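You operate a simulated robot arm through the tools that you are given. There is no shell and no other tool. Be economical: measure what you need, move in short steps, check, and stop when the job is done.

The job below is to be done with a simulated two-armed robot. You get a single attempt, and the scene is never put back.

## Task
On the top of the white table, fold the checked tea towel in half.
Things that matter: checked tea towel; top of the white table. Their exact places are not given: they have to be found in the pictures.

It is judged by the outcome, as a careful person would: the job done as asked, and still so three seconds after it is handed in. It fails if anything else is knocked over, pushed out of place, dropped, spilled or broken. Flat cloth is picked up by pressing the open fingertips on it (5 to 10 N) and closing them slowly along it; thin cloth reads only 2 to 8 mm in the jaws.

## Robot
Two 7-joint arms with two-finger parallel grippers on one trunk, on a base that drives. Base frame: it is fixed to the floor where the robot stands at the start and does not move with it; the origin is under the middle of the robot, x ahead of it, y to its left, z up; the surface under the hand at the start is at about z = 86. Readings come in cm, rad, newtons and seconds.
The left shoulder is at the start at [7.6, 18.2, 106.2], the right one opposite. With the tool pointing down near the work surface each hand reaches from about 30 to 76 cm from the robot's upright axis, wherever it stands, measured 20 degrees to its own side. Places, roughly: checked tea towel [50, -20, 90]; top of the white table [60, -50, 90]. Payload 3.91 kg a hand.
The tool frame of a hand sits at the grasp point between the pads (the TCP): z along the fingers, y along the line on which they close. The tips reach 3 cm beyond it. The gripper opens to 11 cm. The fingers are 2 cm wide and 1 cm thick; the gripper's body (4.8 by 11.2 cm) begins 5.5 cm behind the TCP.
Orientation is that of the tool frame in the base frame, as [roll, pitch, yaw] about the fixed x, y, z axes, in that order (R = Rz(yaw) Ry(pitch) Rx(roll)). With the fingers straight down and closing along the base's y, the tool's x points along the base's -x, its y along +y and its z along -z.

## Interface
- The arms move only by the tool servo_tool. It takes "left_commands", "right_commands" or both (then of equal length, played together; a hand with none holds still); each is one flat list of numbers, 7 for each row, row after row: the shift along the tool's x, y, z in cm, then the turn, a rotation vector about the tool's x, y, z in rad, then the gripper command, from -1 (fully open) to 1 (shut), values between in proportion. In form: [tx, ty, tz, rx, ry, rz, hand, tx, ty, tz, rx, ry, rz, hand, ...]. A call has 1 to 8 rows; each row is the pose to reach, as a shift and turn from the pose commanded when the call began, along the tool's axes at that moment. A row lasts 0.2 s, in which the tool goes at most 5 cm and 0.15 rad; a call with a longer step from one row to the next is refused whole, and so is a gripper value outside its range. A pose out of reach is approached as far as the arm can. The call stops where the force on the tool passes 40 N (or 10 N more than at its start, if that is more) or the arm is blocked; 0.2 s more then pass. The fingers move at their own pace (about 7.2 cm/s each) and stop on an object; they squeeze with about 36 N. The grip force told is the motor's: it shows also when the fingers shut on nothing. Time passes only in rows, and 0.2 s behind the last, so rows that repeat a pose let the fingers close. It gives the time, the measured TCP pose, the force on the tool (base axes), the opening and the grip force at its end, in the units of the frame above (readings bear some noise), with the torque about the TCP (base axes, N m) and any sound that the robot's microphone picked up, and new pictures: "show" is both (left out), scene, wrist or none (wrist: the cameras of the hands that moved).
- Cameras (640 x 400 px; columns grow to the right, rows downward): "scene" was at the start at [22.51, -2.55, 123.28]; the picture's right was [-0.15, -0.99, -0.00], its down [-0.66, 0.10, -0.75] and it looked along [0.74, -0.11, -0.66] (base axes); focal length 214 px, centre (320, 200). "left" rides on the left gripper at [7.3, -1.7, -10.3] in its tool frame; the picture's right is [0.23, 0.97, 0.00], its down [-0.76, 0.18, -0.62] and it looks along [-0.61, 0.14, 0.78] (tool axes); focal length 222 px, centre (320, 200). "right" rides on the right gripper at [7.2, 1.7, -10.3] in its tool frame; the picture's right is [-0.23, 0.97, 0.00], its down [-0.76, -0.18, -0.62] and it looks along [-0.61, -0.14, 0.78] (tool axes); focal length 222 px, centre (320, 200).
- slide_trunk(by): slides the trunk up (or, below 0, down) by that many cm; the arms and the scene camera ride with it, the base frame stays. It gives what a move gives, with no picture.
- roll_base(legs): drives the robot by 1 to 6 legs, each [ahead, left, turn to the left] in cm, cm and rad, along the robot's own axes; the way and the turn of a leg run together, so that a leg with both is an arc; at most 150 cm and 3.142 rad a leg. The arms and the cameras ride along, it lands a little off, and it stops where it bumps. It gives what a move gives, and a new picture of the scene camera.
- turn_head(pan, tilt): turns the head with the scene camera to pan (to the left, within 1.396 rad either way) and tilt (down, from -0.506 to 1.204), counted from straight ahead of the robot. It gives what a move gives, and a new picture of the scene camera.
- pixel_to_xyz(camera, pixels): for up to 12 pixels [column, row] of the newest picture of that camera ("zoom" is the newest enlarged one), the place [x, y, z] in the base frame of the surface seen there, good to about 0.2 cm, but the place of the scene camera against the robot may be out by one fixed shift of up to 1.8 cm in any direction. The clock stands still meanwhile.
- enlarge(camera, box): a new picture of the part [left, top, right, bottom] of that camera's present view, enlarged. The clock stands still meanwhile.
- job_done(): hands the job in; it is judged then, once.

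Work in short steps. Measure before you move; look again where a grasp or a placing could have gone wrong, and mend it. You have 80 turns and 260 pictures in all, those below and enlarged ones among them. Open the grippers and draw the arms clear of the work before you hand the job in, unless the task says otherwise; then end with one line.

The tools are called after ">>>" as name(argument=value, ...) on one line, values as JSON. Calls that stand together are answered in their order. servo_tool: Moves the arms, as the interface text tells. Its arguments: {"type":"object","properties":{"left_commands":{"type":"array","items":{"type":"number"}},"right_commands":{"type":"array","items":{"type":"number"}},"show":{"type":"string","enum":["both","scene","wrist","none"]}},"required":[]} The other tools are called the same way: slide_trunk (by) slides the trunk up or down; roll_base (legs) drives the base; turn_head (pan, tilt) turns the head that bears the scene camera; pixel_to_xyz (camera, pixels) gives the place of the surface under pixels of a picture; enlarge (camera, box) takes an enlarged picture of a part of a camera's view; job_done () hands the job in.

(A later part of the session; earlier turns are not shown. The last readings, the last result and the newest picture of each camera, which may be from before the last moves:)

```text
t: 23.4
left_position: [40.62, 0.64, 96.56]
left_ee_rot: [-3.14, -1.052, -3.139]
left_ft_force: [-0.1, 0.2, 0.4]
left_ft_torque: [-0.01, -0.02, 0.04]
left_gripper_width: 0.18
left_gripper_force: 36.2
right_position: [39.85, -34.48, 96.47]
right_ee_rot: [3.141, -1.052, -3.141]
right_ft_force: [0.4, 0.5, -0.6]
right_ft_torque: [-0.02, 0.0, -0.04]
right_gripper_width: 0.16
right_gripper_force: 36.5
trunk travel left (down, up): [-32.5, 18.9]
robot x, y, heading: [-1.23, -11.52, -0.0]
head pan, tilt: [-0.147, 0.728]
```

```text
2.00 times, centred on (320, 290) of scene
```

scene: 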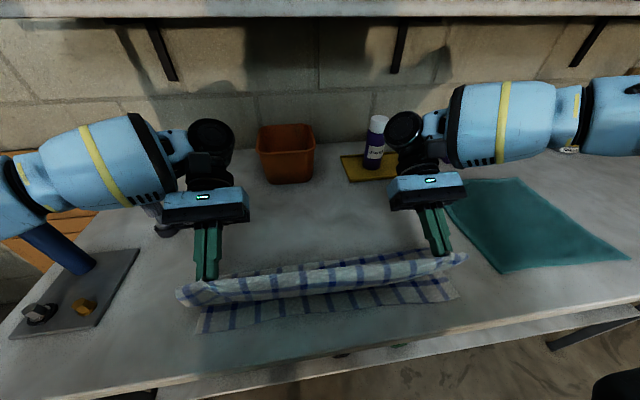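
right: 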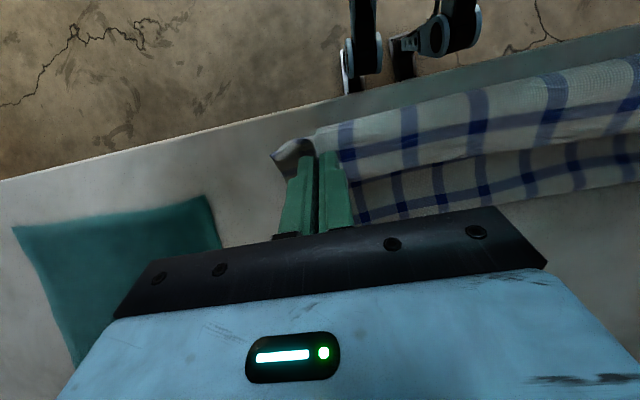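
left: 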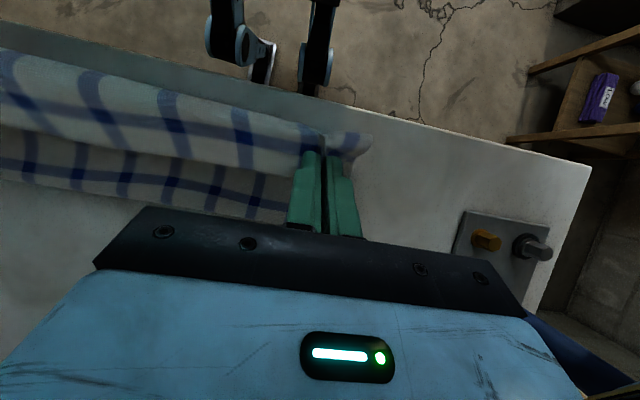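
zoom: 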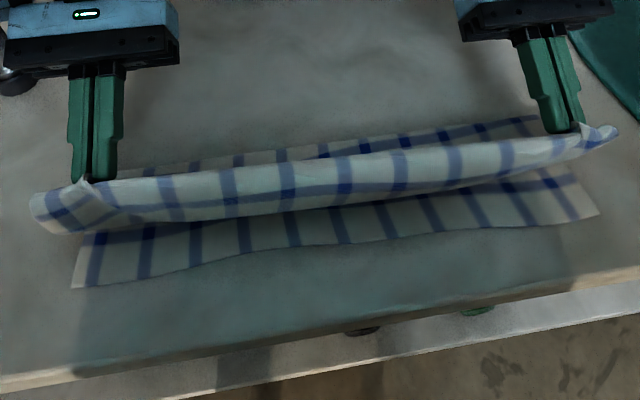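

The tilt to 1.05 rad works and the hem now hangs freely. I carry the edge back out to x≈60.5 with the tools upright, laying the towel nearly flat again.

>>> servo_tool(left_commands=[1.13, 0, -2.84, 0, -0.13, 0, 1, 1.81, 0, -6.69, 0, -0.26, 0, 1, 0.25, 0, -10.41, 0, -0.4, 0, 1, -2.18, 0, -13.62, 0, -0.55, 0, 1, -5.65, 0, -15.66, 0, -0.69, 0, 1, -9.5, 0, -16.34, 0, -0.83, 0, 1, -12.6, 0, -15.71, 0, -0.95, 0, 1, -13.53, 0, -15.52, 0, -1.05, 0, 1], right_commands=[1.13, 0, -2.84, 0, -0.13, 0, 1, 1.81, 0, -6.69, 0, -0.26, 0, 1, 0.25, 0, -10.41, 0, -0.4, 0, 1, -2.18, 0, -13.62, 0, -0.55, 0, 1, -5.65, 0, -15.66, 0, -0.69, 0, 1, -9.5, 0, -16.34, 0, -0.83, 0, 1, -12.6, 0, -15.71, 0, -0.95, 0, 1, -13.53, 0, -15.52, 0, -1.05, 0, 1], show="scene")

>>> enlarge(camera="scene", box=[160, 180, 480, 360])

```text
t: 25.2
left_position: [60.81, 0.8, 92.79]
left_ee_rot: [-3.142, 0.003, -3.139]
left_ft_force: [0.1, -1.8, 0.0]
left_ft_torque: [-0.1, -0.03, 0.02]
left_gripper_width: 0.2
left_gripper_force: 36.0
right_position: [59.93, -34.73, 92.39]
right_ee_rot: [-3.14, 0.003, 3.141]
right_ft_force: [-1.0, 3.3, -0.5]
right_ft_torque: [0.03, -0.02, -0.03]
right_gripper_width: 0.19
right_gripper_force: 36.0
right hand out of reach, approached as far as the arm can: row 3, 4, 5, 6, 7
trunk travel left (down, up): [-32.5, 18.9]
robot x, y, heading: [-1.02, -11.37, 0.0]
head pan, tilt: [-0.147, 0.728]
```

scene: 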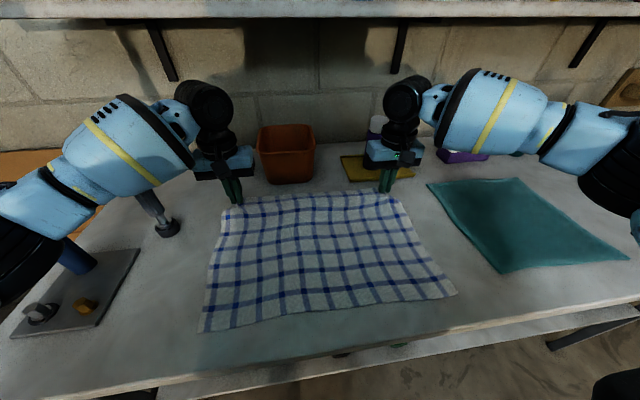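

```text
2.00 times, centred on (320, 270) of scene
```

zoom: 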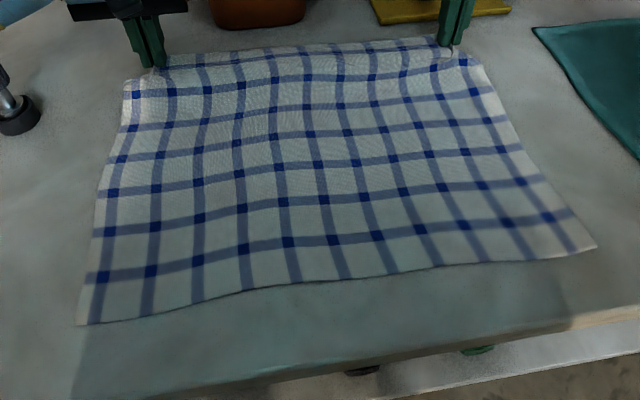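

The towel is laid nearly flat again. Now a low dragging path (pinch 6–7 cm up), tilting progressively to 0.9 rad.

>>> servo_tool(left_commands=[2.17, 0, -1.7, 0, 0.05, 0, 1, 5.54, 0, -2.7, 0, 0.1, 0, 1, 8.8, 0, -2.85, 0, 0.2, 0, 1, 11.96, 0, -2.76, 0, 0.33, 0, 1, 14.62, 0, -2.4, 0, 0.47, 0, 1, 16.8, 0, -1.73, 0, 0.61, 0, 1, 18.7, 0, -1, 0, 0.76, 0, 1, 20.46, 0, -0.2, 0, 0.9, 0, 1], right_commands=[2.17, 0, -1.7, 0, 0.05, 0, 1, 5.54, 0, -2.7, 0, 0.1, 0, 1, 8.8, 0, -2.85, 0, 0.2, 0, 1, 11.96, 0, -2.76, 0, 0.33, 0, 1, 14.62, 0, -2.4, 0, 0.47, 0, 1, 16.8, 0, -1.73, 0, 0.61, 0, 1, 18.7, 0, -1, 0, 0.76, 0, 1, 20.46, 0, -0.2, 0, 0.9, 0, 1], show="scene")

>>> enlarge(camera="scene", box=[160, 200, 480, 360])

```text
t: 27.0
left_position: [40.4, 0.8, 92.91]
left_ee_rot: [3.142, -0.903, -3.14]
left_ft_force: [-0.6, -1.0, 0.0]
left_ft_torque: [-0.01, 0.01, -0.02]
left_gripper_width: 0.21
left_gripper_force: 35.8
right_position: [39.45, -34.47, 92.73]
right_ee_rot: [3.14, -0.903, 3.14]
right_ft_force: [0.2, 0.5, 0.2]
right_ft_torque: [0.01, -0.01, -0.02]
right_gripper_width: 0.2
right_gripper_force: 36.2
trunk travel left (down, up): [-32.5, 18.9]
robot x, y, heading: [-1.1, -11.31, -0.0]
head pan, tilt: [-0.147, 0.728]
```

scene: 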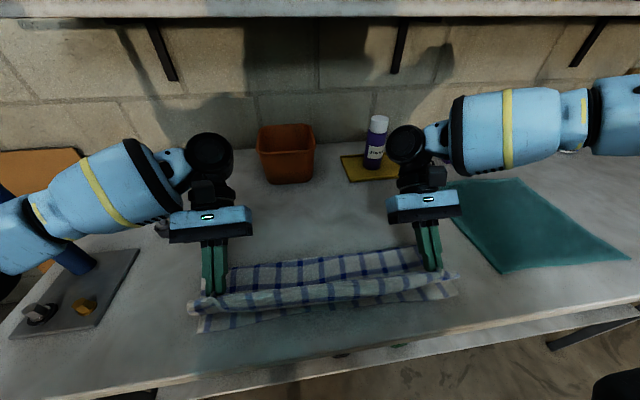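

```text
2.00 times, centred on (320, 280) of scene
```

zoom: 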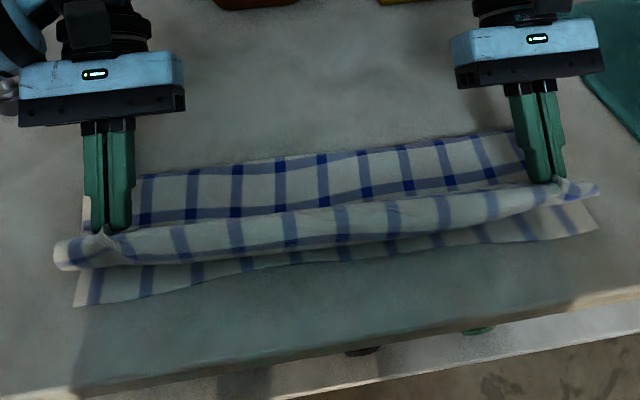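

>>> pixel_to_xyz(camera="zoom", pixels=[[150, 180], [325, 158], [500, 138], [330, 190], [330, 205], [330, 215], [330, 240], [82, 300], [330, 262], [590, 228], [500, 160]])

```text
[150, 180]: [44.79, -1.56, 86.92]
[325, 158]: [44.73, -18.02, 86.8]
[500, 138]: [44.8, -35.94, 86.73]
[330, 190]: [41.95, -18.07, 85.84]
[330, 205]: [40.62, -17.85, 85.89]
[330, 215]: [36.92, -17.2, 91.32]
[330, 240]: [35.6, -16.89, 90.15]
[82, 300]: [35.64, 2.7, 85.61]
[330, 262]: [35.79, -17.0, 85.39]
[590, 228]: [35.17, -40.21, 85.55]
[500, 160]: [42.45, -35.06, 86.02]
```

The fold is set by where the lifted sheet meets the table, and my radius was too long, so it peeled the lower half. I lay the towel flat once more, then use a smaller arc (R≈11.2 about x=50.5).

>>> servo_tool(left_commands=[1.43, 0, -3.18, 0, -0.12, 0, 1, 2.23, 0, -7.0, 0, -0.25, 0, 1, 1.62, 0, -10.99, 0, -0.4, 0, 1, -0.87, 0, -14.12, 0, -0.55, 0, 1, -4.54, 0, -16.32, 0, -0.7, 0, 1, -8.75, 0, -16.8, 0, -0.8, 0, 1, -12.22, 0, -16.35, 0, -0.9, 0, 1, -13.0, 0, -15.72, 0, -0.9, 0, 1], right_commands=[1.43, 0, -3.18, 0, -0.12, 0, 1, 2.23, 0, -7.0, 0, -0.25, 0, 1, 1.62, 0, -10.99, 0, -0.4, 0, 1, -0.87, 0, -14.12, 0, -0.55, 0, 1, -4.54, 0, -16.32, 0, -0.7, 0, 1, -8.75, 0, -16.8, 0, -0.8, 0, 1, -12.22, 0, -16.35, 0, -0.9, 0, 1, -13.0, 0, -15.72, 0, -0.9, 0, 1], show="scene")

>>> pixel_to_xyz(camera="scene", pixels=[[201, 330], [330, 307], [455, 293]])

```text
t: 28.8
left_position: [60.85, 0.88, 92.48]
left_ee_rot: [3.141, 0.002, -3.14]
left_ft_force: [-0.1, -0.3, -0.5]
left_ft_torque: [-0.04, 0.01, 0.02]
left_gripper_width: 0.21
left_gripper_force: 36.2
right_position: [59.87, -34.51, 92.16]
right_ee_rot: [-3.14, 0.003, -3.141]
right_ft_force: [0.9, 0.7, -0.6]
right_ft_torque: [-0.01, -0.01, -0.02]
right_gripper_width: 0.17
right_gripper_force: 35.4
trunk travel left (down, up): [-32.5, 18.9]
robot x, y, heading: [-0.99, -11.4, -0.004]
head pan, tilt: [-0.147, 0.728]
```

scene: 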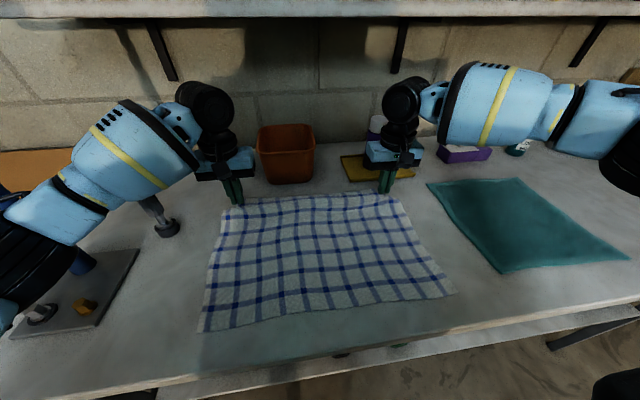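

```text
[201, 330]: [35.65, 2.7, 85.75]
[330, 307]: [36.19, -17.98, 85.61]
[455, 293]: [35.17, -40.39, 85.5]
```

Flat again with near edge ≈35.4. Now the smaller arc to 150°.

>>> servo_tool(left_commands=[1.75, 0, -3.2, 0, 0, 0, 1, 4.75, 0, -5.7, 0, 0, 0, 1, 7.45, 0, -6.8, 0, 0, 0, 1, 10.35, 0, -7.2, 0, 0, 0, 1, 12.95, 0, -6.8, 0, 0.12, 0, 1, 15.35, 0, -5.6, 0, 0.25, 0, 1, 17.25, 0, -3.7, 0, 0.39, 0, 1, 18.75, 0, -1.2, 0, 0.53, 0, 1], right_commands=[1.75, 0, -3.2, 0, 0, 0, 1, 4.75, 0, -5.7, 0, 0, 0, 1, 7.45, 0, -6.8, 0, 0, 0, 1, 10.35, 0, -7.2, 0, 0, 0, 1, 12.95, 0, -6.8, 0, 0.12, 0, 1, 15.35, 0, -5.6, 0, 0.25, 0, 1, 17.25, 0, -3.7, 0, 0.39, 0, 1, 18.75, 0, -1.2, 0, 0.53, 0, 1], show="scene")

>>> enlarge(camera="scene", box=[160, 200, 480, 360])

```text
t: 30.6
left_position: [42.05, 0.81, 93.53]
left_ee_rot: [3.14, -0.535, -3.14]
left_ft_force: [-1.1, 0.1, 0.6]
left_ft_torque: [0.0, 0.02, 0.01]
left_gripper_width: 0.22
left_gripper_force: 35.8
right_position: [41.3, -34.42, 93.39]
right_ee_rot: [3.141, -0.533, 3.14]
right_ft_force: [0.6, 0.6, 1.1]
right_ft_torque: [0.03, 0.03, -0.03]
right_gripper_width: 0.21
right_gripper_force: 36.0
trunk travel left (down, up): [-32.5, 18.9]
robot x, y, heading: [-0.85, -11.45, 0.003]
head pan, tilt: [-0.147, 0.728]
```

scene: 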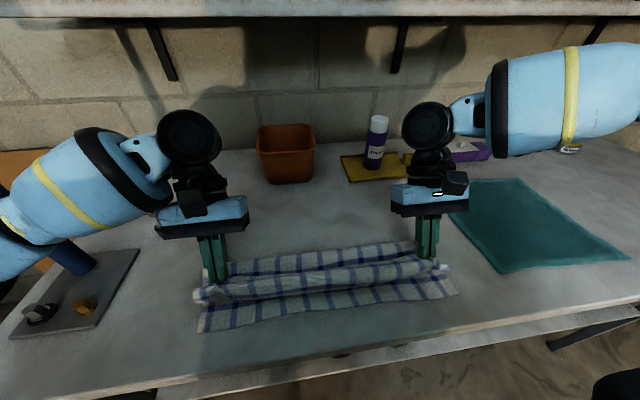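

```text
2.00 times, centred on (320, 280) of scene
```

zoom: 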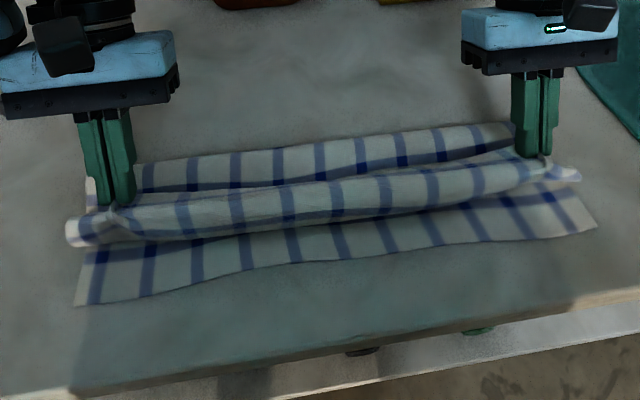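

>>> pixel_to_xyz(camera="zoom", pixels=[[150, 165], [325, 143], [500, 125], [325, 155], [325, 165], [325, 175], [325, 185], [325, 195], [325, 210], [325, 220], [325, 262], [100, 175]])

```text
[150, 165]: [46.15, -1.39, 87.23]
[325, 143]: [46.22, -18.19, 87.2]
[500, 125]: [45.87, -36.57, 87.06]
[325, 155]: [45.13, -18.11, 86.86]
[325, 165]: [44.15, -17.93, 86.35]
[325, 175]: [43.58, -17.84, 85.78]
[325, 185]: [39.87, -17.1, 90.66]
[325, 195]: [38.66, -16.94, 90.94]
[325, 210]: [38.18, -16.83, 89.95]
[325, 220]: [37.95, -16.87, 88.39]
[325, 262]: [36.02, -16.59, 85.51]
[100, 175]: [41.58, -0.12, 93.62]
```

The wave is caused by the pinch direction; the fold line sticks once the upper layer touches the lower. So I should touch down early (near x≈45) and then drag toward the near edge. I return to flat first.

>>> servo_tool(left_commands=[0.34, 0, -4.44, 0, -0.1, 0, 1, -0.98, 0, -8.11, 0, -0.2, 0, 1, -3.75, 0, -10.32, 0, -0.3, 0, 1, -7.71, 0, -11.48, 0, -0.41, 0, 1, -11.99, 0, -11.09, 0, -0.53, 0, 1, -15.92, 0, -9.34, 0, -0.53, 0, 1, -17.11, 0, -8.29, 0, -0.53, 0, 1, -17.11, 0, -8.29, 0, -0.53, 0, 1], right_commands=[0.34, 0, -4.44, 0, -0.1, 0, 1, -0.98, 0, -8.11, 0, -0.2, 0, 1, -3.75, 0, -10.32, 0, -0.3, 0, 1, -7.71, 0, -11.48, 0, -0.41, 0, 1, -11.99, 0, -11.09, 0, -0.53, 0, 1, -15.92, 0, -9.34, 0, -0.53, 0, 1, -17.11, 0, -8.29, 0, -0.53, 0, 1, -17.11, 0, -8.29, 0, -0.53, 0, 1], show="scene")

>>> pixel_to_xyz(camera="scene", pixels=[[203, 328], [330, 307], [455, 293], [310, 195]])

```text
t: 32.4
left_position: [61.05, 0.74, 92.11]
left_ee_rot: [3.141, 0.0, -3.14]
left_ft_force: [0.2, -1.2, -0.2]
left_ft_torque: [-0.08, 0.01, 0.01]
left_gripper_width: 0.2
left_gripper_force: 35.6
right_position: [60.17, -34.62, 91.97]
right_ee_rot: [3.141, 0.0, -3.141]
right_ft_force: [0.6, 1.3, 0.1]
right_ft_torque: [0.02, 0.02, -0.02]
right_gripper_width: 0.19
right_gripper_force: 35.7
trunk travel left (down, up): [-32.5, 18.9]
robot x, y, heading: [-1.21, -11.54, -0.003]
head pan, tilt: [-0.147, 0.728]
```

scene: 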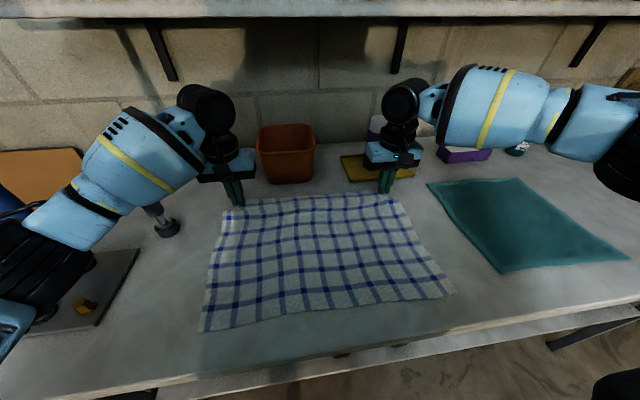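

```text
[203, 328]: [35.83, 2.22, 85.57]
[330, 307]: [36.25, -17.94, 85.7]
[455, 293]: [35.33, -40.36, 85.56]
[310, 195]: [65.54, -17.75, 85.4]
```

Flat, near edge ≈35.3–35.8. Now lift modestly and touch down early at x≈45.

>>> servo_tool(left_commands=[1.55, 0, -2.9, 0, 0, 0, 1, 4.05, 0, -4.9, 0, 0, 0, 1, 6.55, 0, -5.4, 0, 0, 0, 1, 9.05, 0, -5.1, 0, 0, 0, 1, 11.3, 0, -4.1, 0, 0.1, 0, 1, 13.25, 0, -2.35, 0, 0.2, 0, 1, 14.55, 0, -0.5, 0, 0.3, 0, 1, 15.25, 0, 0.8, 0, 0.4, 0, 1], right_commands=[1.55, 0, -2.9, 0, 0, 0, 1, 4.05, 0, -4.9, 0, 0, 0, 1, 6.55, 0, -5.4, 0, 0, 0, 1, 9.05, 0, -5.1, 0, 0, 0, 1, 11.3, 0, -4.1, 0, 0.1, 0, 1, 13.25, 0, -2.35, 0, 0.2, 0, 1, 14.55, 0, -0.5, 0, 0.3, 0, 1, 15.25, 0, 0.8, 0, 0.4, 0, 1], show="scene")

>>> enlarge(camera="scene", box=[160, 200, 480, 360])

```text
t: 34.2
left_position: [45.95, 0.73, 91.28]
left_ee_rot: [3.141, -0.401, -3.141]
left_ft_force: [0.0, -1.1, 0.1]
left_ft_torque: [0.0, 0.0, -0.01]
left_gripper_width: 0.21
left_gripper_force: 36.2
right_position: [44.86, -34.41, 91.22]
right_ee_rot: [3.141, -0.403, 3.141]
right_ft_force: [0.3, 0.0, -0.3]
right_ft_torque: [0.0, -0.01, 0.02]
right_gripper_width: 0.22
right_gripper_force: 35.8
trunk travel left (down, up): [-32.5, 18.9]
robot x, y, heading: [-1.1, -11.35, 0.002]
head pan, tilt: [-0.147, 0.728]
```

scene: 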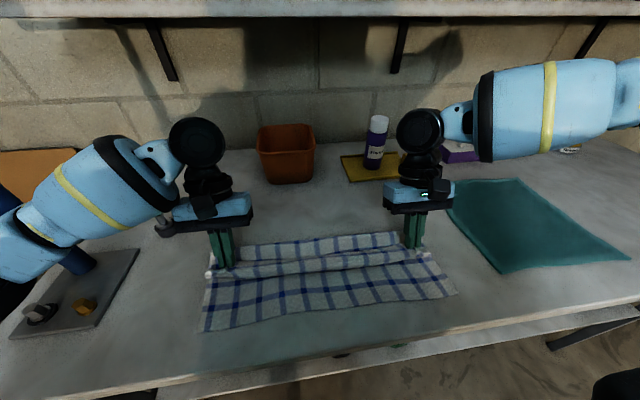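

```text
2.00 times, centred on (320, 280) of scene
```

zoom: 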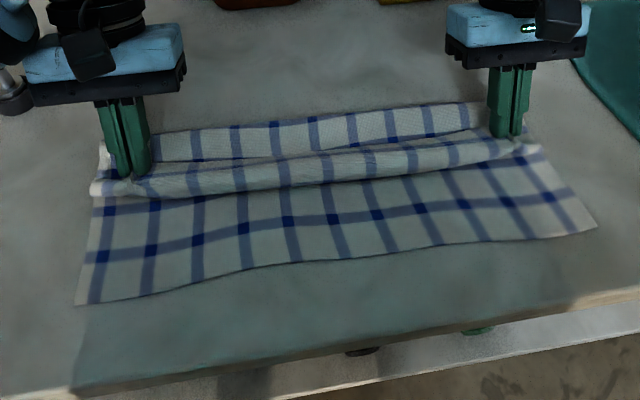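

>>> pixel_to_xyz(camera="zoom", pixels=[[160, 140], [315, 122], [465, 107], [315, 130], [315, 140], [315, 150], [315, 160], [315, 168], [315, 178], [85, 300], [330, 258], [590, 225]])

```text
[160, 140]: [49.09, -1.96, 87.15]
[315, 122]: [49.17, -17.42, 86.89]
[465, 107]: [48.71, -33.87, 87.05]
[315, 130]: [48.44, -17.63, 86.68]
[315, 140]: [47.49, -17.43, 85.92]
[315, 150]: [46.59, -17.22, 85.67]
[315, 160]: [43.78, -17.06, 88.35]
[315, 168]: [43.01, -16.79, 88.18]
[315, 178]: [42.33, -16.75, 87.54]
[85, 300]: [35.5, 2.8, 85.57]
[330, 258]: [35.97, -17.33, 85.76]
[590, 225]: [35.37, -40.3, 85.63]
```

The fold is now at 49.2 with near edge 35.8: nearly right. I continue with the low drag toward the near edge, tilting the fingers.

>>> servo_tool(left_commands=[1.07, 0, 0.54, 0, 0.1, 0, 1, 2.19, 0, 1.18, 0, 0.2, 0, 1, 3.33, 0, 1.82, 0, 0.3, 0, 1, 4.45, 0, 2.51, 0, 0.4, 0, 1, 5.06, 0, 3.2, 0, 0.5, 0, 1, 5.18, 0, 3.79, 0, 0.6, 0, 1], right_commands=[1.07, 0, 0.54, 0, 0.1, 0, 1, 2.19, 0, 1.18, 0, 0.2, 0, 1, 3.33, 0, 1.82, 0, 0.3, 0, 1, 4.45, 0, 2.51, 0, 0.4, 0, 1, 5.06, 0, 3.2, 0, 0.5, 0, 1, 5.18, 0, 3.79, 0, 0.6, 0, 1], show="scene")

>>> enlarge(camera="scene", box=[160, 200, 480, 360])

```text
t: 35.6
left_position: [39.6, 0.74, 89.94]
left_ee_rot: [-3.14, -1.001, -3.14]
left_ft_force: [-0.6, 0.1, 0.0]
left_ft_torque: [-0.03, 0.04, -0.03]
left_gripper_width: 0.19
left_gripper_force: 35.7
right_position: [38.61, -34.58, 89.73]
right_ee_rot: [-3.141, -1.003, 3.141]
right_ft_force: [-0.5, 0.4, -0.7]
right_ft_torque: [0.0, -0.04, -0.03]
right_gripper_width: 0.22
right_gripper_force: 36.6
trunk travel left (down, up): [-32.5, 18.9]
robot x, y, heading: [-0.89, -11.52, 0.003]
head pan, tilt: [-0.147, 0.728]
```

scene: 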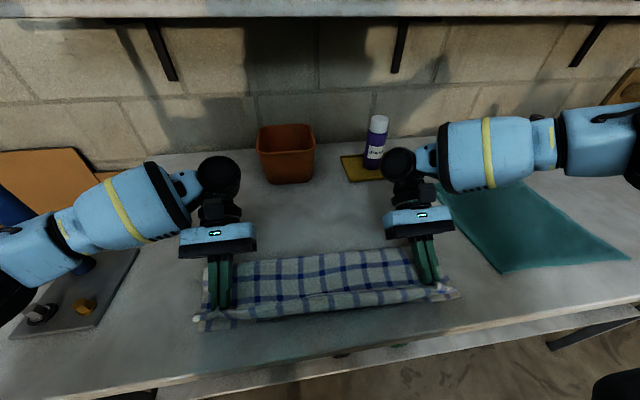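

```text
2.00 times, centred on (320, 280) of scene
```

zoom: 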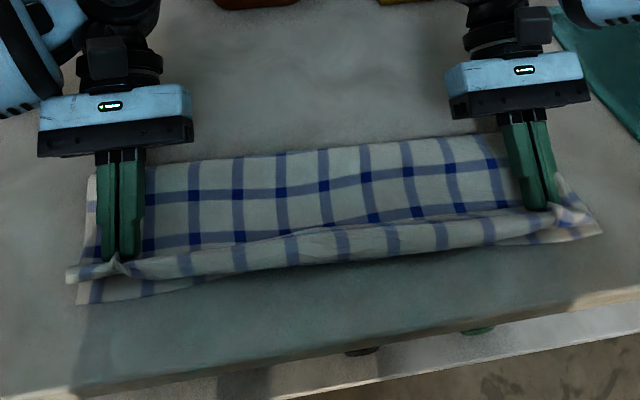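

>>> pixel_to_xyz(camera="zoom", pixels=[[160, 170], [320, 152], [480, 137], [320, 165], [320, 200], [320, 225], [320, 240], [320, 255], [320, 268], [82, 300], [595, 230], [420, 250]])

>>> servo_tool(left_commands=[0, 0, 0, 0, 0, 0, 1], right_commands=[0, 0, 0, 0, 0, 0, 1], show="wrist")

```text
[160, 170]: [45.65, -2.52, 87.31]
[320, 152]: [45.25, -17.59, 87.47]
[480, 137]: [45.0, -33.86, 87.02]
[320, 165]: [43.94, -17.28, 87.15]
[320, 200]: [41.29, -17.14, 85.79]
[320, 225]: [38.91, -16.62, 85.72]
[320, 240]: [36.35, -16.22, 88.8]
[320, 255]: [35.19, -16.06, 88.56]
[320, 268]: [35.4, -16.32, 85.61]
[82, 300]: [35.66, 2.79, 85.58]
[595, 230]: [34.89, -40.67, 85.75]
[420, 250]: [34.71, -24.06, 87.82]
```

```text
t: 36.0
left_position: [39.54, 0.74, 89.97]
left_ee_rot: [3.141, -0.998, -3.14]
left_ft_force: [-0.5, 0.3, 0.3]
left_ft_torque: [-0.01, -0.02, 0.01]
left_gripper_width: 0.22
left_gripper_force: 36.2
right_position: [38.6, -34.49, 89.75]
right_ee_rot: [-3.141, -1.001, 3.14]
right_ft_force: [-0.5, 0.1, 0.8]
right_ft_torque: [0.01, 0.04, 0.03]
right_gripper_width: 0.21
right_gripper_force: 35.7
trunk travel left (down, up): [-32.5, 18.9]
robot x, y, heading: [-0.86, -11.37, 0.003]
head pan, tilt: [-0.147, 0.728]
```

right: 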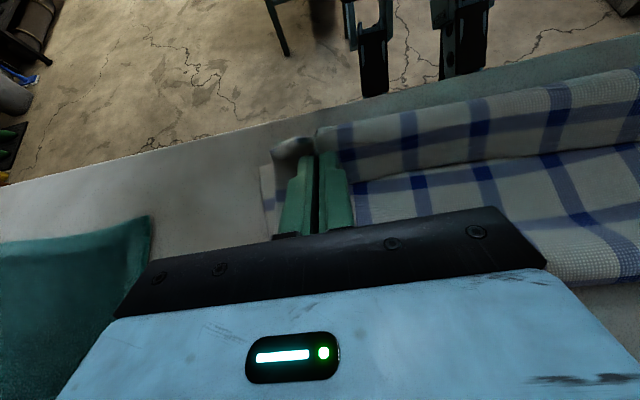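
left: 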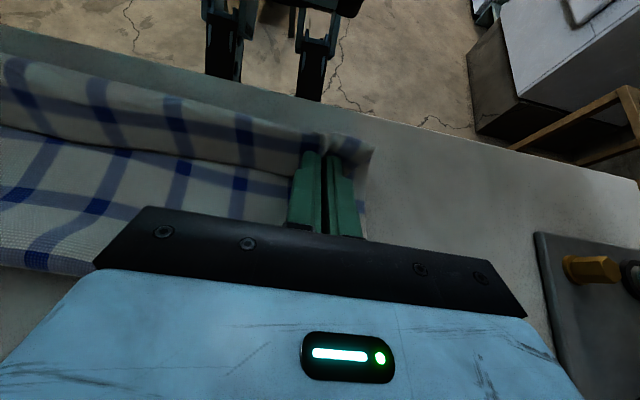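

The fold again follows the hands because the pinch holds the hem curled the wrong way. New plan: release here, then regrasp the hem from the outer side (correct curl) and re-lay. I check the table's front edge first.

>>> pixel_to_xyz(camera="scene", pixels=[[320, 335], [320, 345], [320, 350], [320, 355], [320, 360], [220, 365], [430, 335]])

```text
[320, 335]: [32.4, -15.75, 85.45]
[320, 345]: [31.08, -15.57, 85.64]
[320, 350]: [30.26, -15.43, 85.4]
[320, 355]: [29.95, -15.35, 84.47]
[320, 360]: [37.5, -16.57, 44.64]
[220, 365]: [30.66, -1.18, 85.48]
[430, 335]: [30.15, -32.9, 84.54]
```

The table's front edge is at x≈30, leaving 5 cm before the near edge. I'll go back to flat once more and then release at touchdown with the fold near 48–49.

>>> servo_tool(left_commands=[2.2, 0, -3.14, 0, -0.13, 0, 1, 4.22, 0, -7.4, 0, -0.27, 0, 1, 4.01, 0, -11.42, 0, -0.41, 0, 1, 1.85, 0, -14.79, 0, -0.55, 0, 1, -1.15, 0, -17.61, 0, -0.69, 0, 1, -5.15, 0, -19.2, 0, -0.83, 0, 1, -8.33, 0, -19.54, 0, -0.95, 0, 1, -9.77, 0, -19.2, 0, -1.0, 0, 1], right_commands=[2.2, 0, -3.14, 0, -0.13, 0, 1, 4.22, 0, -7.4, 0, -0.27, 0, 1, 4.01, 0, -11.42, 0, -0.41, 0, 1, 1.85, 0, -14.79, 0, -0.55, 0, 1, -1.15, 0, -17.61, 0, -0.69, 0, 1, -5.15, 0, -19.2, 0, -0.83, 0, 1, -8.33, 0, -19.54, 0, -0.95, 0, 1, -9.77, 0, -19.2, 0, -1.0, 0, 1], show="scene")

>>> pixel_to_xyz(camera="scene", pixels=[[205, 328], [330, 307], [453, 292]])

```text
t: 37.8
left_position: [60.97, 0.83, 92.09]
left_ee_rot: [3.141, 0.001, -3.139]
left_ft_force: [-0.1, -1.5, 0.1]
left_ft_torque: [-0.07, -0.05, 0.0]
left_gripper_width: 0.2
left_gripper_force: 36.0
right_position: [60.18, -34.65, 91.8]
right_ee_rot: [3.141, 0.001, -3.142]
right_ft_force: [0.0, 0.5, 0.2]
right_ft_torque: [0.07, -0.01, -0.01]
right_gripper_width: 0.2
right_gripper_force: 36.0
trunk travel left (down, up): [-32.5, 18.9]
robot x, y, heading: [-0.62, -11.71, -0.002]
head pan, tilt: [-0.147, 0.728]
```

scene: 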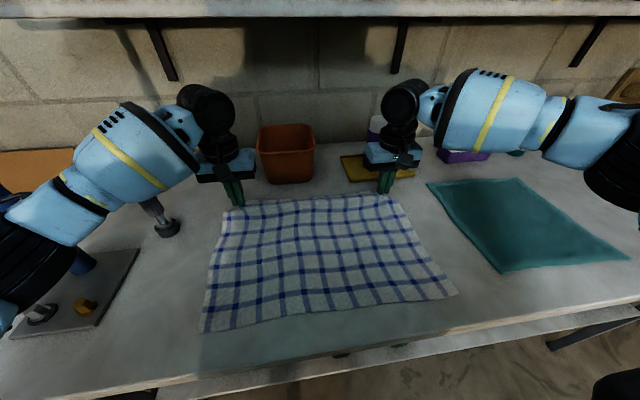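

```text
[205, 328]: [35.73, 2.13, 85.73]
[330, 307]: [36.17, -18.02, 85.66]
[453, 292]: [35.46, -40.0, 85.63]
```

I repeat the early-touchdown lift, then open the fingers with the hem at about x=44.5 so the curl drops forward.

>>> servo_tool(left_commands=[1.55, 0, -2.9, 0, 0, 0, 1, 4.05, 0, -4.9, 0, 0, 0, 1, 6.55, 0, -5.4, 0, 0, 0, 1, 9.05, 0, -5.1, 0, 0, 0, 1, 11.3, 0, -4.1, 0, 0.1, 0, 1, 13.5, 0, -2.8, 0, 0.2, 0, 1, 15.7, 0, -1.8, 0, 0.3, 0, 1, 16.2, 0, -1.8, 0, 0.3, 0, 0.2], right_commands=[1.55, 0, -2.9, 0, 0, 0, 1, 4.05, 0, -4.9, 0, 0, 0, 1, 6.55, 0, -5.4, 0, 0, 0, 1, 9.05, 0, -5.1, 0, 0, 0, 1, 11.3, 0, -4.1, 0, 0.1, 0, 1, 13.5, 0, -2.8, 0, 0.2, 0, 1, 15.7, 0, -1.8, 0, 0.3, 0, 1, 16.2, 0, -1.8, 0, 0.3, 0, 0.2], show="both")

>>> enlarge(camera="scene", box=[160, 200, 480, 360])

```text
t: 39.6
left_position: [44.66, 0.79, 93.85]
left_ee_rot: [3.14, -0.302, -3.141]
left_ft_force: [0.9, -0.6, -0.5]
left_ft_torque: [-0.02, 0.0, 0.01]
left_gripper_width: 4.38
left_gripper_force: 0.0
right_position: [43.86, -34.47, 93.6]
right_ee_rot: [3.141, -0.3, 3.14]
right_ft_force: [-1.2, 0.2, -0.2]
right_ft_torque: [0.01, -0.02, 0.03]
right_gripper_width: 4.42
right_gripper_force: 0.0
trunk travel left (down, up): [-32.5, 18.9]
robot x, y, heading: [-0.82, -11.74, -0.001]
head pan, tilt: [-0.147, 0.728]
```

scene: 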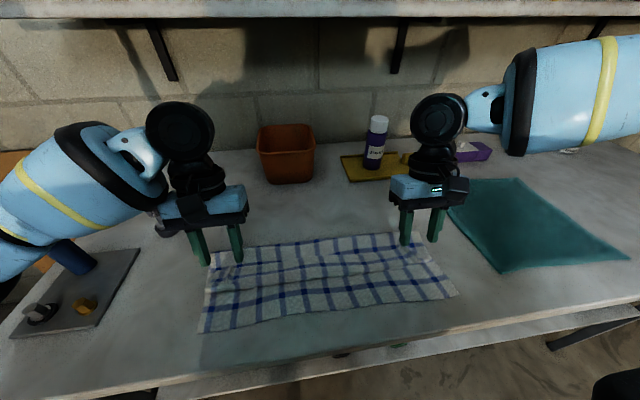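
right: 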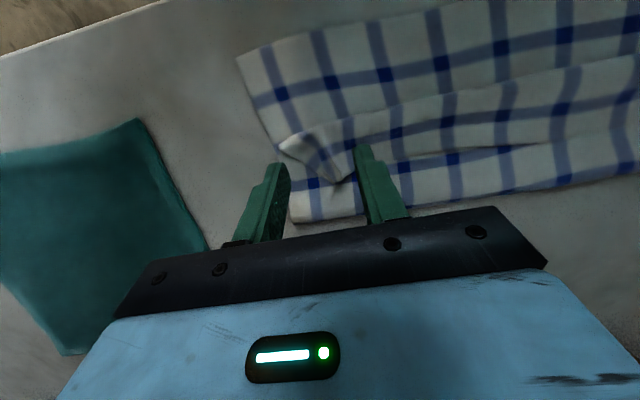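
left: 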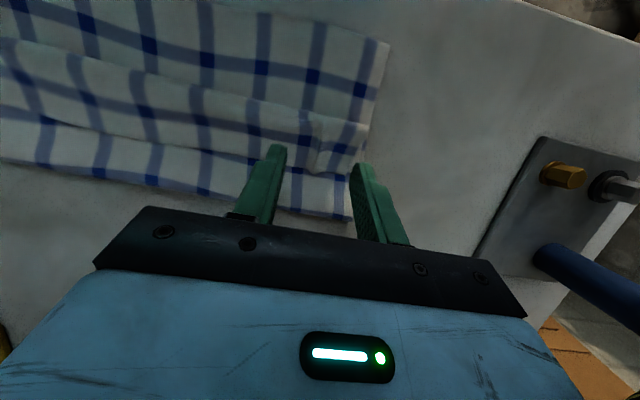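

```text
2.00 times, centred on (320, 280) of scene
```

zoom: 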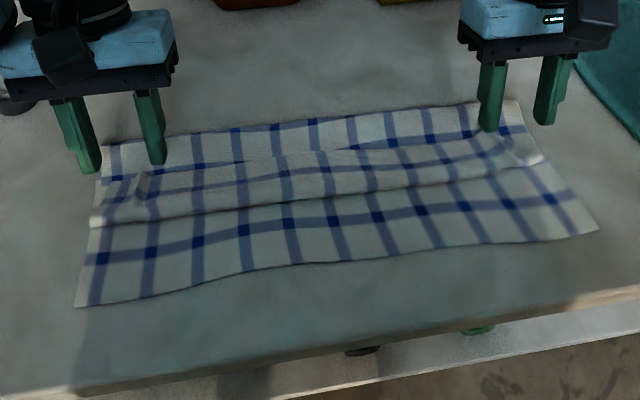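

Released: the towel now lies as a Z with a hem flap folded back on top. I measure the lines.

>>> pixel_to_xyz(camera="zoom", pixels=[[320, 120], [320, 127], [320, 140], [320, 148], [320, 155], [320, 165], [320, 180], [320, 192], [320, 200], [320, 206], [320, 215], [320, 262]])

>>> pixel_to_xyz(camera="left", pixels=[[345, 218], [355, 180], [365, 150], [367, 125], [385, 45], [315, 165], [300, 125], [100, 130], [100, 65], [100, 178]])

>>> enlarge(camera="left", box=[0, 0, 400, 250])

```text
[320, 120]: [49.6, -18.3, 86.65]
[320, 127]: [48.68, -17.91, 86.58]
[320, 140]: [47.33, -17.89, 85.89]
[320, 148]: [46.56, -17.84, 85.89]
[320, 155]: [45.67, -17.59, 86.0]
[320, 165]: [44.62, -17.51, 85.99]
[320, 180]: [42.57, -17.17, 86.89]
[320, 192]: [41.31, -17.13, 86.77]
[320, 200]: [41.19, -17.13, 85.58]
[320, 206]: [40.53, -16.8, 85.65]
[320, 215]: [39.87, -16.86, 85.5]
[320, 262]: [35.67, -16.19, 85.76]
```

```text
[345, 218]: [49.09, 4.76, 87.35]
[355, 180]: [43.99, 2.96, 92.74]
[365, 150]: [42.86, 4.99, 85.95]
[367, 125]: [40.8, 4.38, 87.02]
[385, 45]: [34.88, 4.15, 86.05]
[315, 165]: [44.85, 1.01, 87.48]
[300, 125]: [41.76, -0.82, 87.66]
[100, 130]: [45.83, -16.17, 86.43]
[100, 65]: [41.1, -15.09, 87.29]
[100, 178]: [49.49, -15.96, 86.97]
```

```text
1.60 times, centred on (200, 125) of left
```

zoom: 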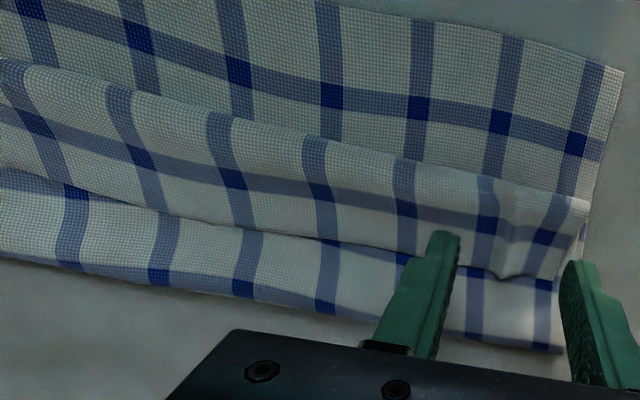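

Very good: fold at ≈49.5, near edge ≈35, and only the last ~5 cm (hem at x≈45.8) is folded back over a lip at 40.9. I'll flip that flap forward by pushing its edge with open fingers; first I raise and place both hands behind it.

>>> servo_tool(left_commands=[0.89, 0, -2.87, 0, 0, 0, -0.2, 0.0, -2.1, -3.1, 0, -0.1, 0, -0.6, -0.9, -4.2, -3.4, 0, -0.2, 0, -1, -1.79, -6.3, -3.69, 0, -0.3, 0, -1, -1.79, -6.3, -3.69, 0, -0.3, 0, -1], right_commands=[0.89, 0, -2.87, 0, 0, 0, -0.2, -0.2, 1.8, -3.2, 0, -0.1, 0, -0.6, -1.2, 3.7, -3.5, 0, -0.2, 0, -1, -2.26, 5.5, -3.84, 0, -0.3, 0, -1, -2.26, 5.5, -3.84, 0, -0.3, 0, -1])

```text
t: 40.8
left_position: [47.72, -5.53, 96.88]
left_ee_rot: [3.141, 0.001, -3.139]
left_ft_force: [0.6, -0.1, -1.3]
left_ft_torque: [0.02, 0.02, -0.04]
left_gripper_width: 10.97
left_gripper_force: 0.1
right_position: [47.25, -28.78, 96.74]
right_ee_rot: [-3.141, 0.001, 3.141]
right_ft_force: [0.5, -0.8, 0.4]
right_ft_torque: [0.01, 0.02, 0.0]
right_gripper_width: 11.02
right_gripper_force: 0.1
trunk travel left (down, up): [-32.5, 18.9]
robot x, y, heading: [-1.32, -11.48, -0.004]
head pan, tilt: [-0.147, 0.728]
```

scene: 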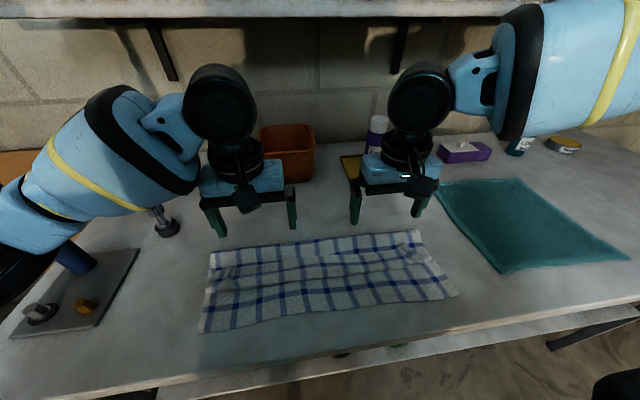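
right: 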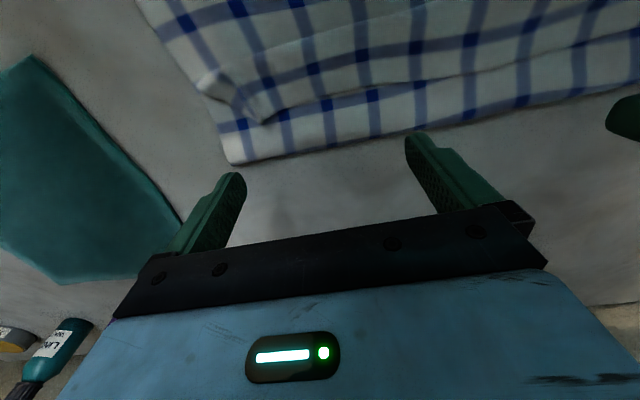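
left: 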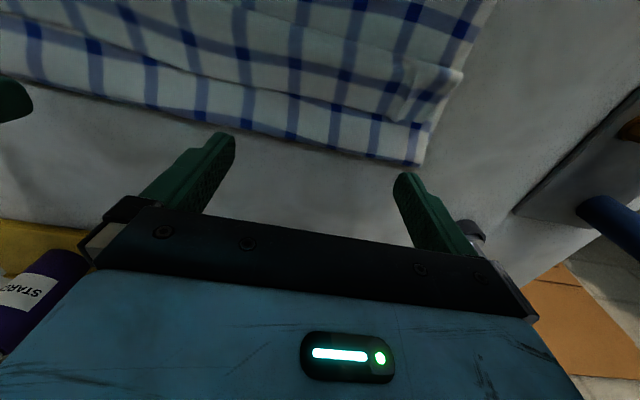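

>>> pixel_to_xyz(camera="right", pixels=[[262, 122], [330, 98], [420, 82], [520, 66], [230, 160], [340, 148], [205, 85], [160, 15]])

>>> pixel_to_xyz(camera="left", pixels=[[395, 122], [340, 103], [240, 82], [120, 45], [415, 163], [300, 140], [460, 78]])

>>> enlarge(camera="right", box=[130, 0, 530, 200])

>>> enlarge(camera="left", box=[80, 0, 480, 200])

```text
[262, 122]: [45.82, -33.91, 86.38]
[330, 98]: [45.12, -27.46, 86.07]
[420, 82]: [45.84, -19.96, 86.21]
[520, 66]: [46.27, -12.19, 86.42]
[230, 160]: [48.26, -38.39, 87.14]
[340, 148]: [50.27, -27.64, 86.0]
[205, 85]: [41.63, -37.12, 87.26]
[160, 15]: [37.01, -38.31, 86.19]
```

```text
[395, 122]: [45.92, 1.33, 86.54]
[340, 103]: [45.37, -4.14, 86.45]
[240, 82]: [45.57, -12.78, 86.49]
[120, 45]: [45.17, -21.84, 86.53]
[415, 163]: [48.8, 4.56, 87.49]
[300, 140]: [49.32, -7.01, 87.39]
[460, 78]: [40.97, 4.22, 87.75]
```

```text
1.60 times, centred on (330, 100) of right
```

zoom: 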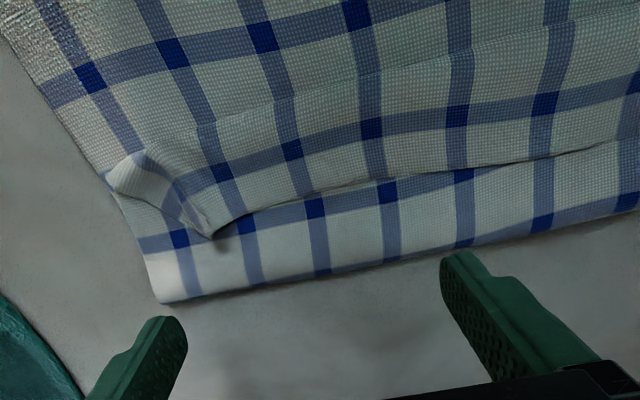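

```text
1.60 times, centred on (280, 100) of left
```

zoom: 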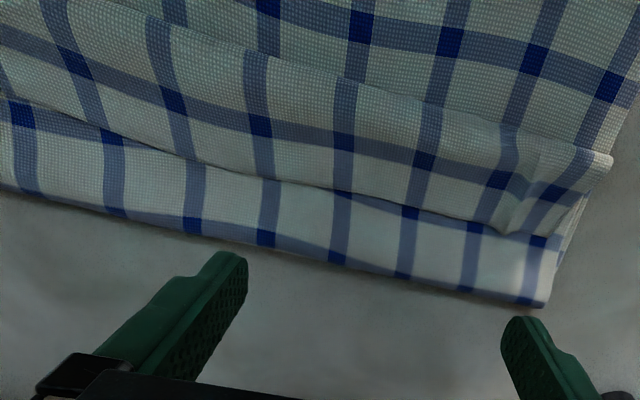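

The hem edge runs straight at x≈45.5–46. I shift slightly and lower the fingertips right behind it until they just touch the upper layer.

>>> servo_tool(left_commands=[0.2, 0, 3.5, 0, 0, 0, -1, 0.2, 0, 6.5, 0, 0, 0, -1, 0.2, 0, 7.3, 0, 0, 0, -1, 0.2, 0, 7.55, 0, 0, 0, -1], right_commands=[-0.3, 0, 3.5, 0, 0, 0, -1, -0.3, 0, 6.5, 0, 0, 0, -1, -0.3, 0, 7.2, 0, 0, 0, -1, -0.3, 0, 7.45, 0, 0, 0, -1], show="wrist")

```text
t: 41.8
left_position: [47.37, -5.48, 89.21]
left_ee_rot: [-3.141, 0.0, -3.139]
left_ft_force: [-0.1, -0.7, 1.1]
left_ft_torque: [0.02, 0.01, 0.03]
left_gripper_width: 10.99
left_gripper_force: 0.1
right_position: [47.5, -29.17, 89.17]
right_ee_rot: [3.142, 0.001, 3.14]
right_ft_force: [-0.5, 0.2, 1.5]
right_ft_torque: [0.0, -0.02, 0.0]
right_gripper_width: 11.01
right_gripper_force: 0.1
trunk travel left (down, up): [-32.5, 18.9]
robot x, y, heading: [-0.76, -11.41, -0.002]
head pan, tilt: [-0.147, 0.728]
```

right: 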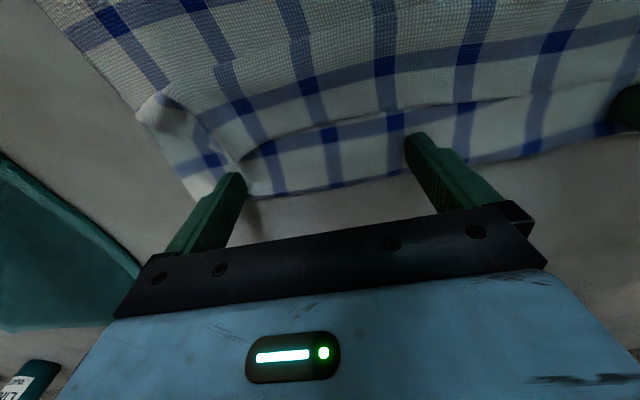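
left: 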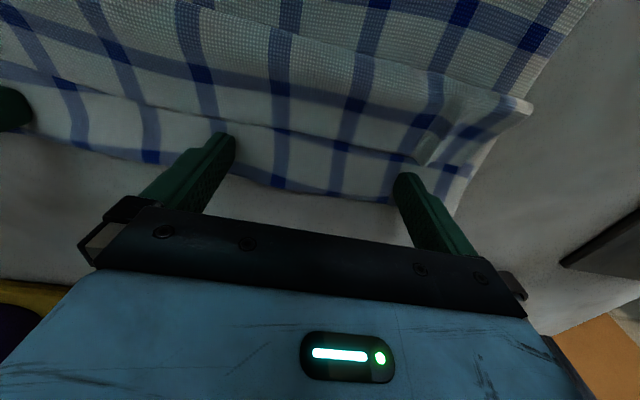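

Light contact (≈1 N). I push toward the robot in 1 cm steps, rising slightly toward the end.

>>> servo_tool(left_commands=[1, 0, 0, 0, 0, 0, -1, 2, 0, 0, 0, 0, 0, -1, 3, 0, 0, 0, 0, 0, -1, 4, 0, -0.05, 0, 0, 0, -1, 5, 0, -0.15, 0, 0, 0, -1, 6, 0, -0.3, 0, 0, 0, -1], right_commands=[1, 0, 0, 0, 0, 0, -1, 2, 0, 0, 0, 0, 0, -1, 3, 0, 0, 0, 0, 0, -1, 4, 0, -0.05, 0, 0, 0, -1, 5, 0, -0.15, 0, 0, 0, -1, 6, 0, -0.3, 0, 0, 0, -1])

>>> enlarge(camera="scene", box=[160, 200, 480, 360])

```text
t: 43.2
left_position: [41.53, -5.45, 89.63]
left_ee_rot: [3.141, -0.001, -3.139]
left_ft_force: [0.1, 0.5, 0.2]
left_ft_torque: [0.0, -0.02, -0.01]
left_gripper_width: 10.98
left_gripper_force: 0.0
right_position: [41.35, -29.02, 89.47]
right_ee_rot: [-3.14, 0.0, 3.141]
right_ft_force: [-0.1, 0.0, -0.6]
right_ft_torque: [0.0, -0.03, -0.03]
right_gripper_width: 10.98
right_gripper_force: 0.0
trunk travel left (down, up): [-32.5, 18.9]
robot x, y, heading: [-0.63, -11.68, 0.0]
head pan, tilt: [-0.147, 0.728]
```

scene: 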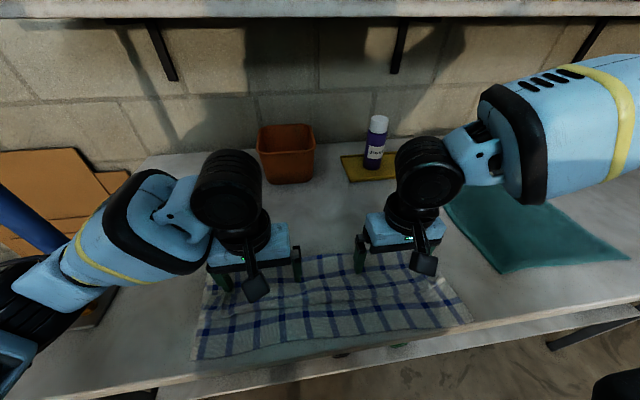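
right: 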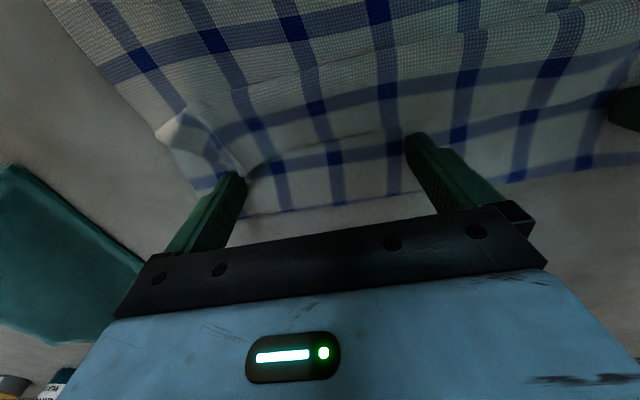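
left: 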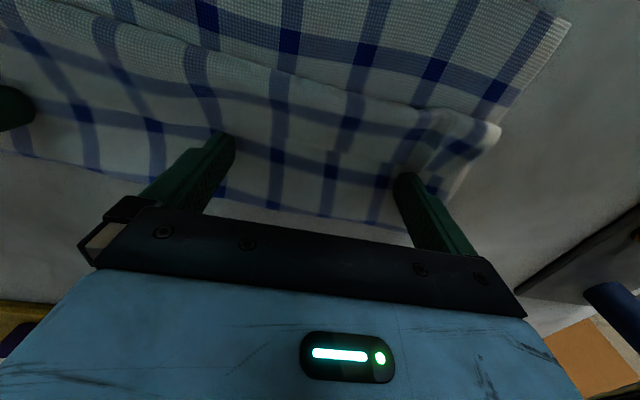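

```text
2.00 times, centred on (320, 280) of scene
```

zoom: 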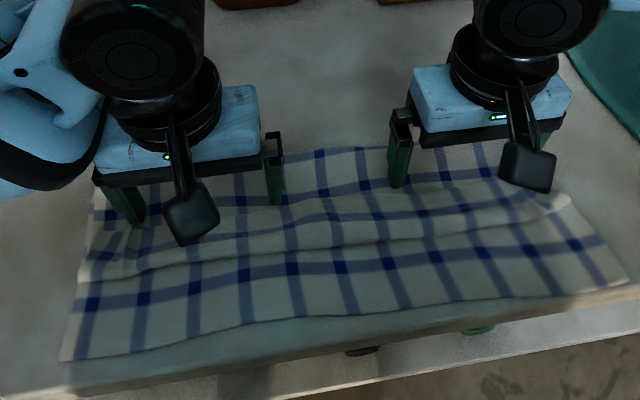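

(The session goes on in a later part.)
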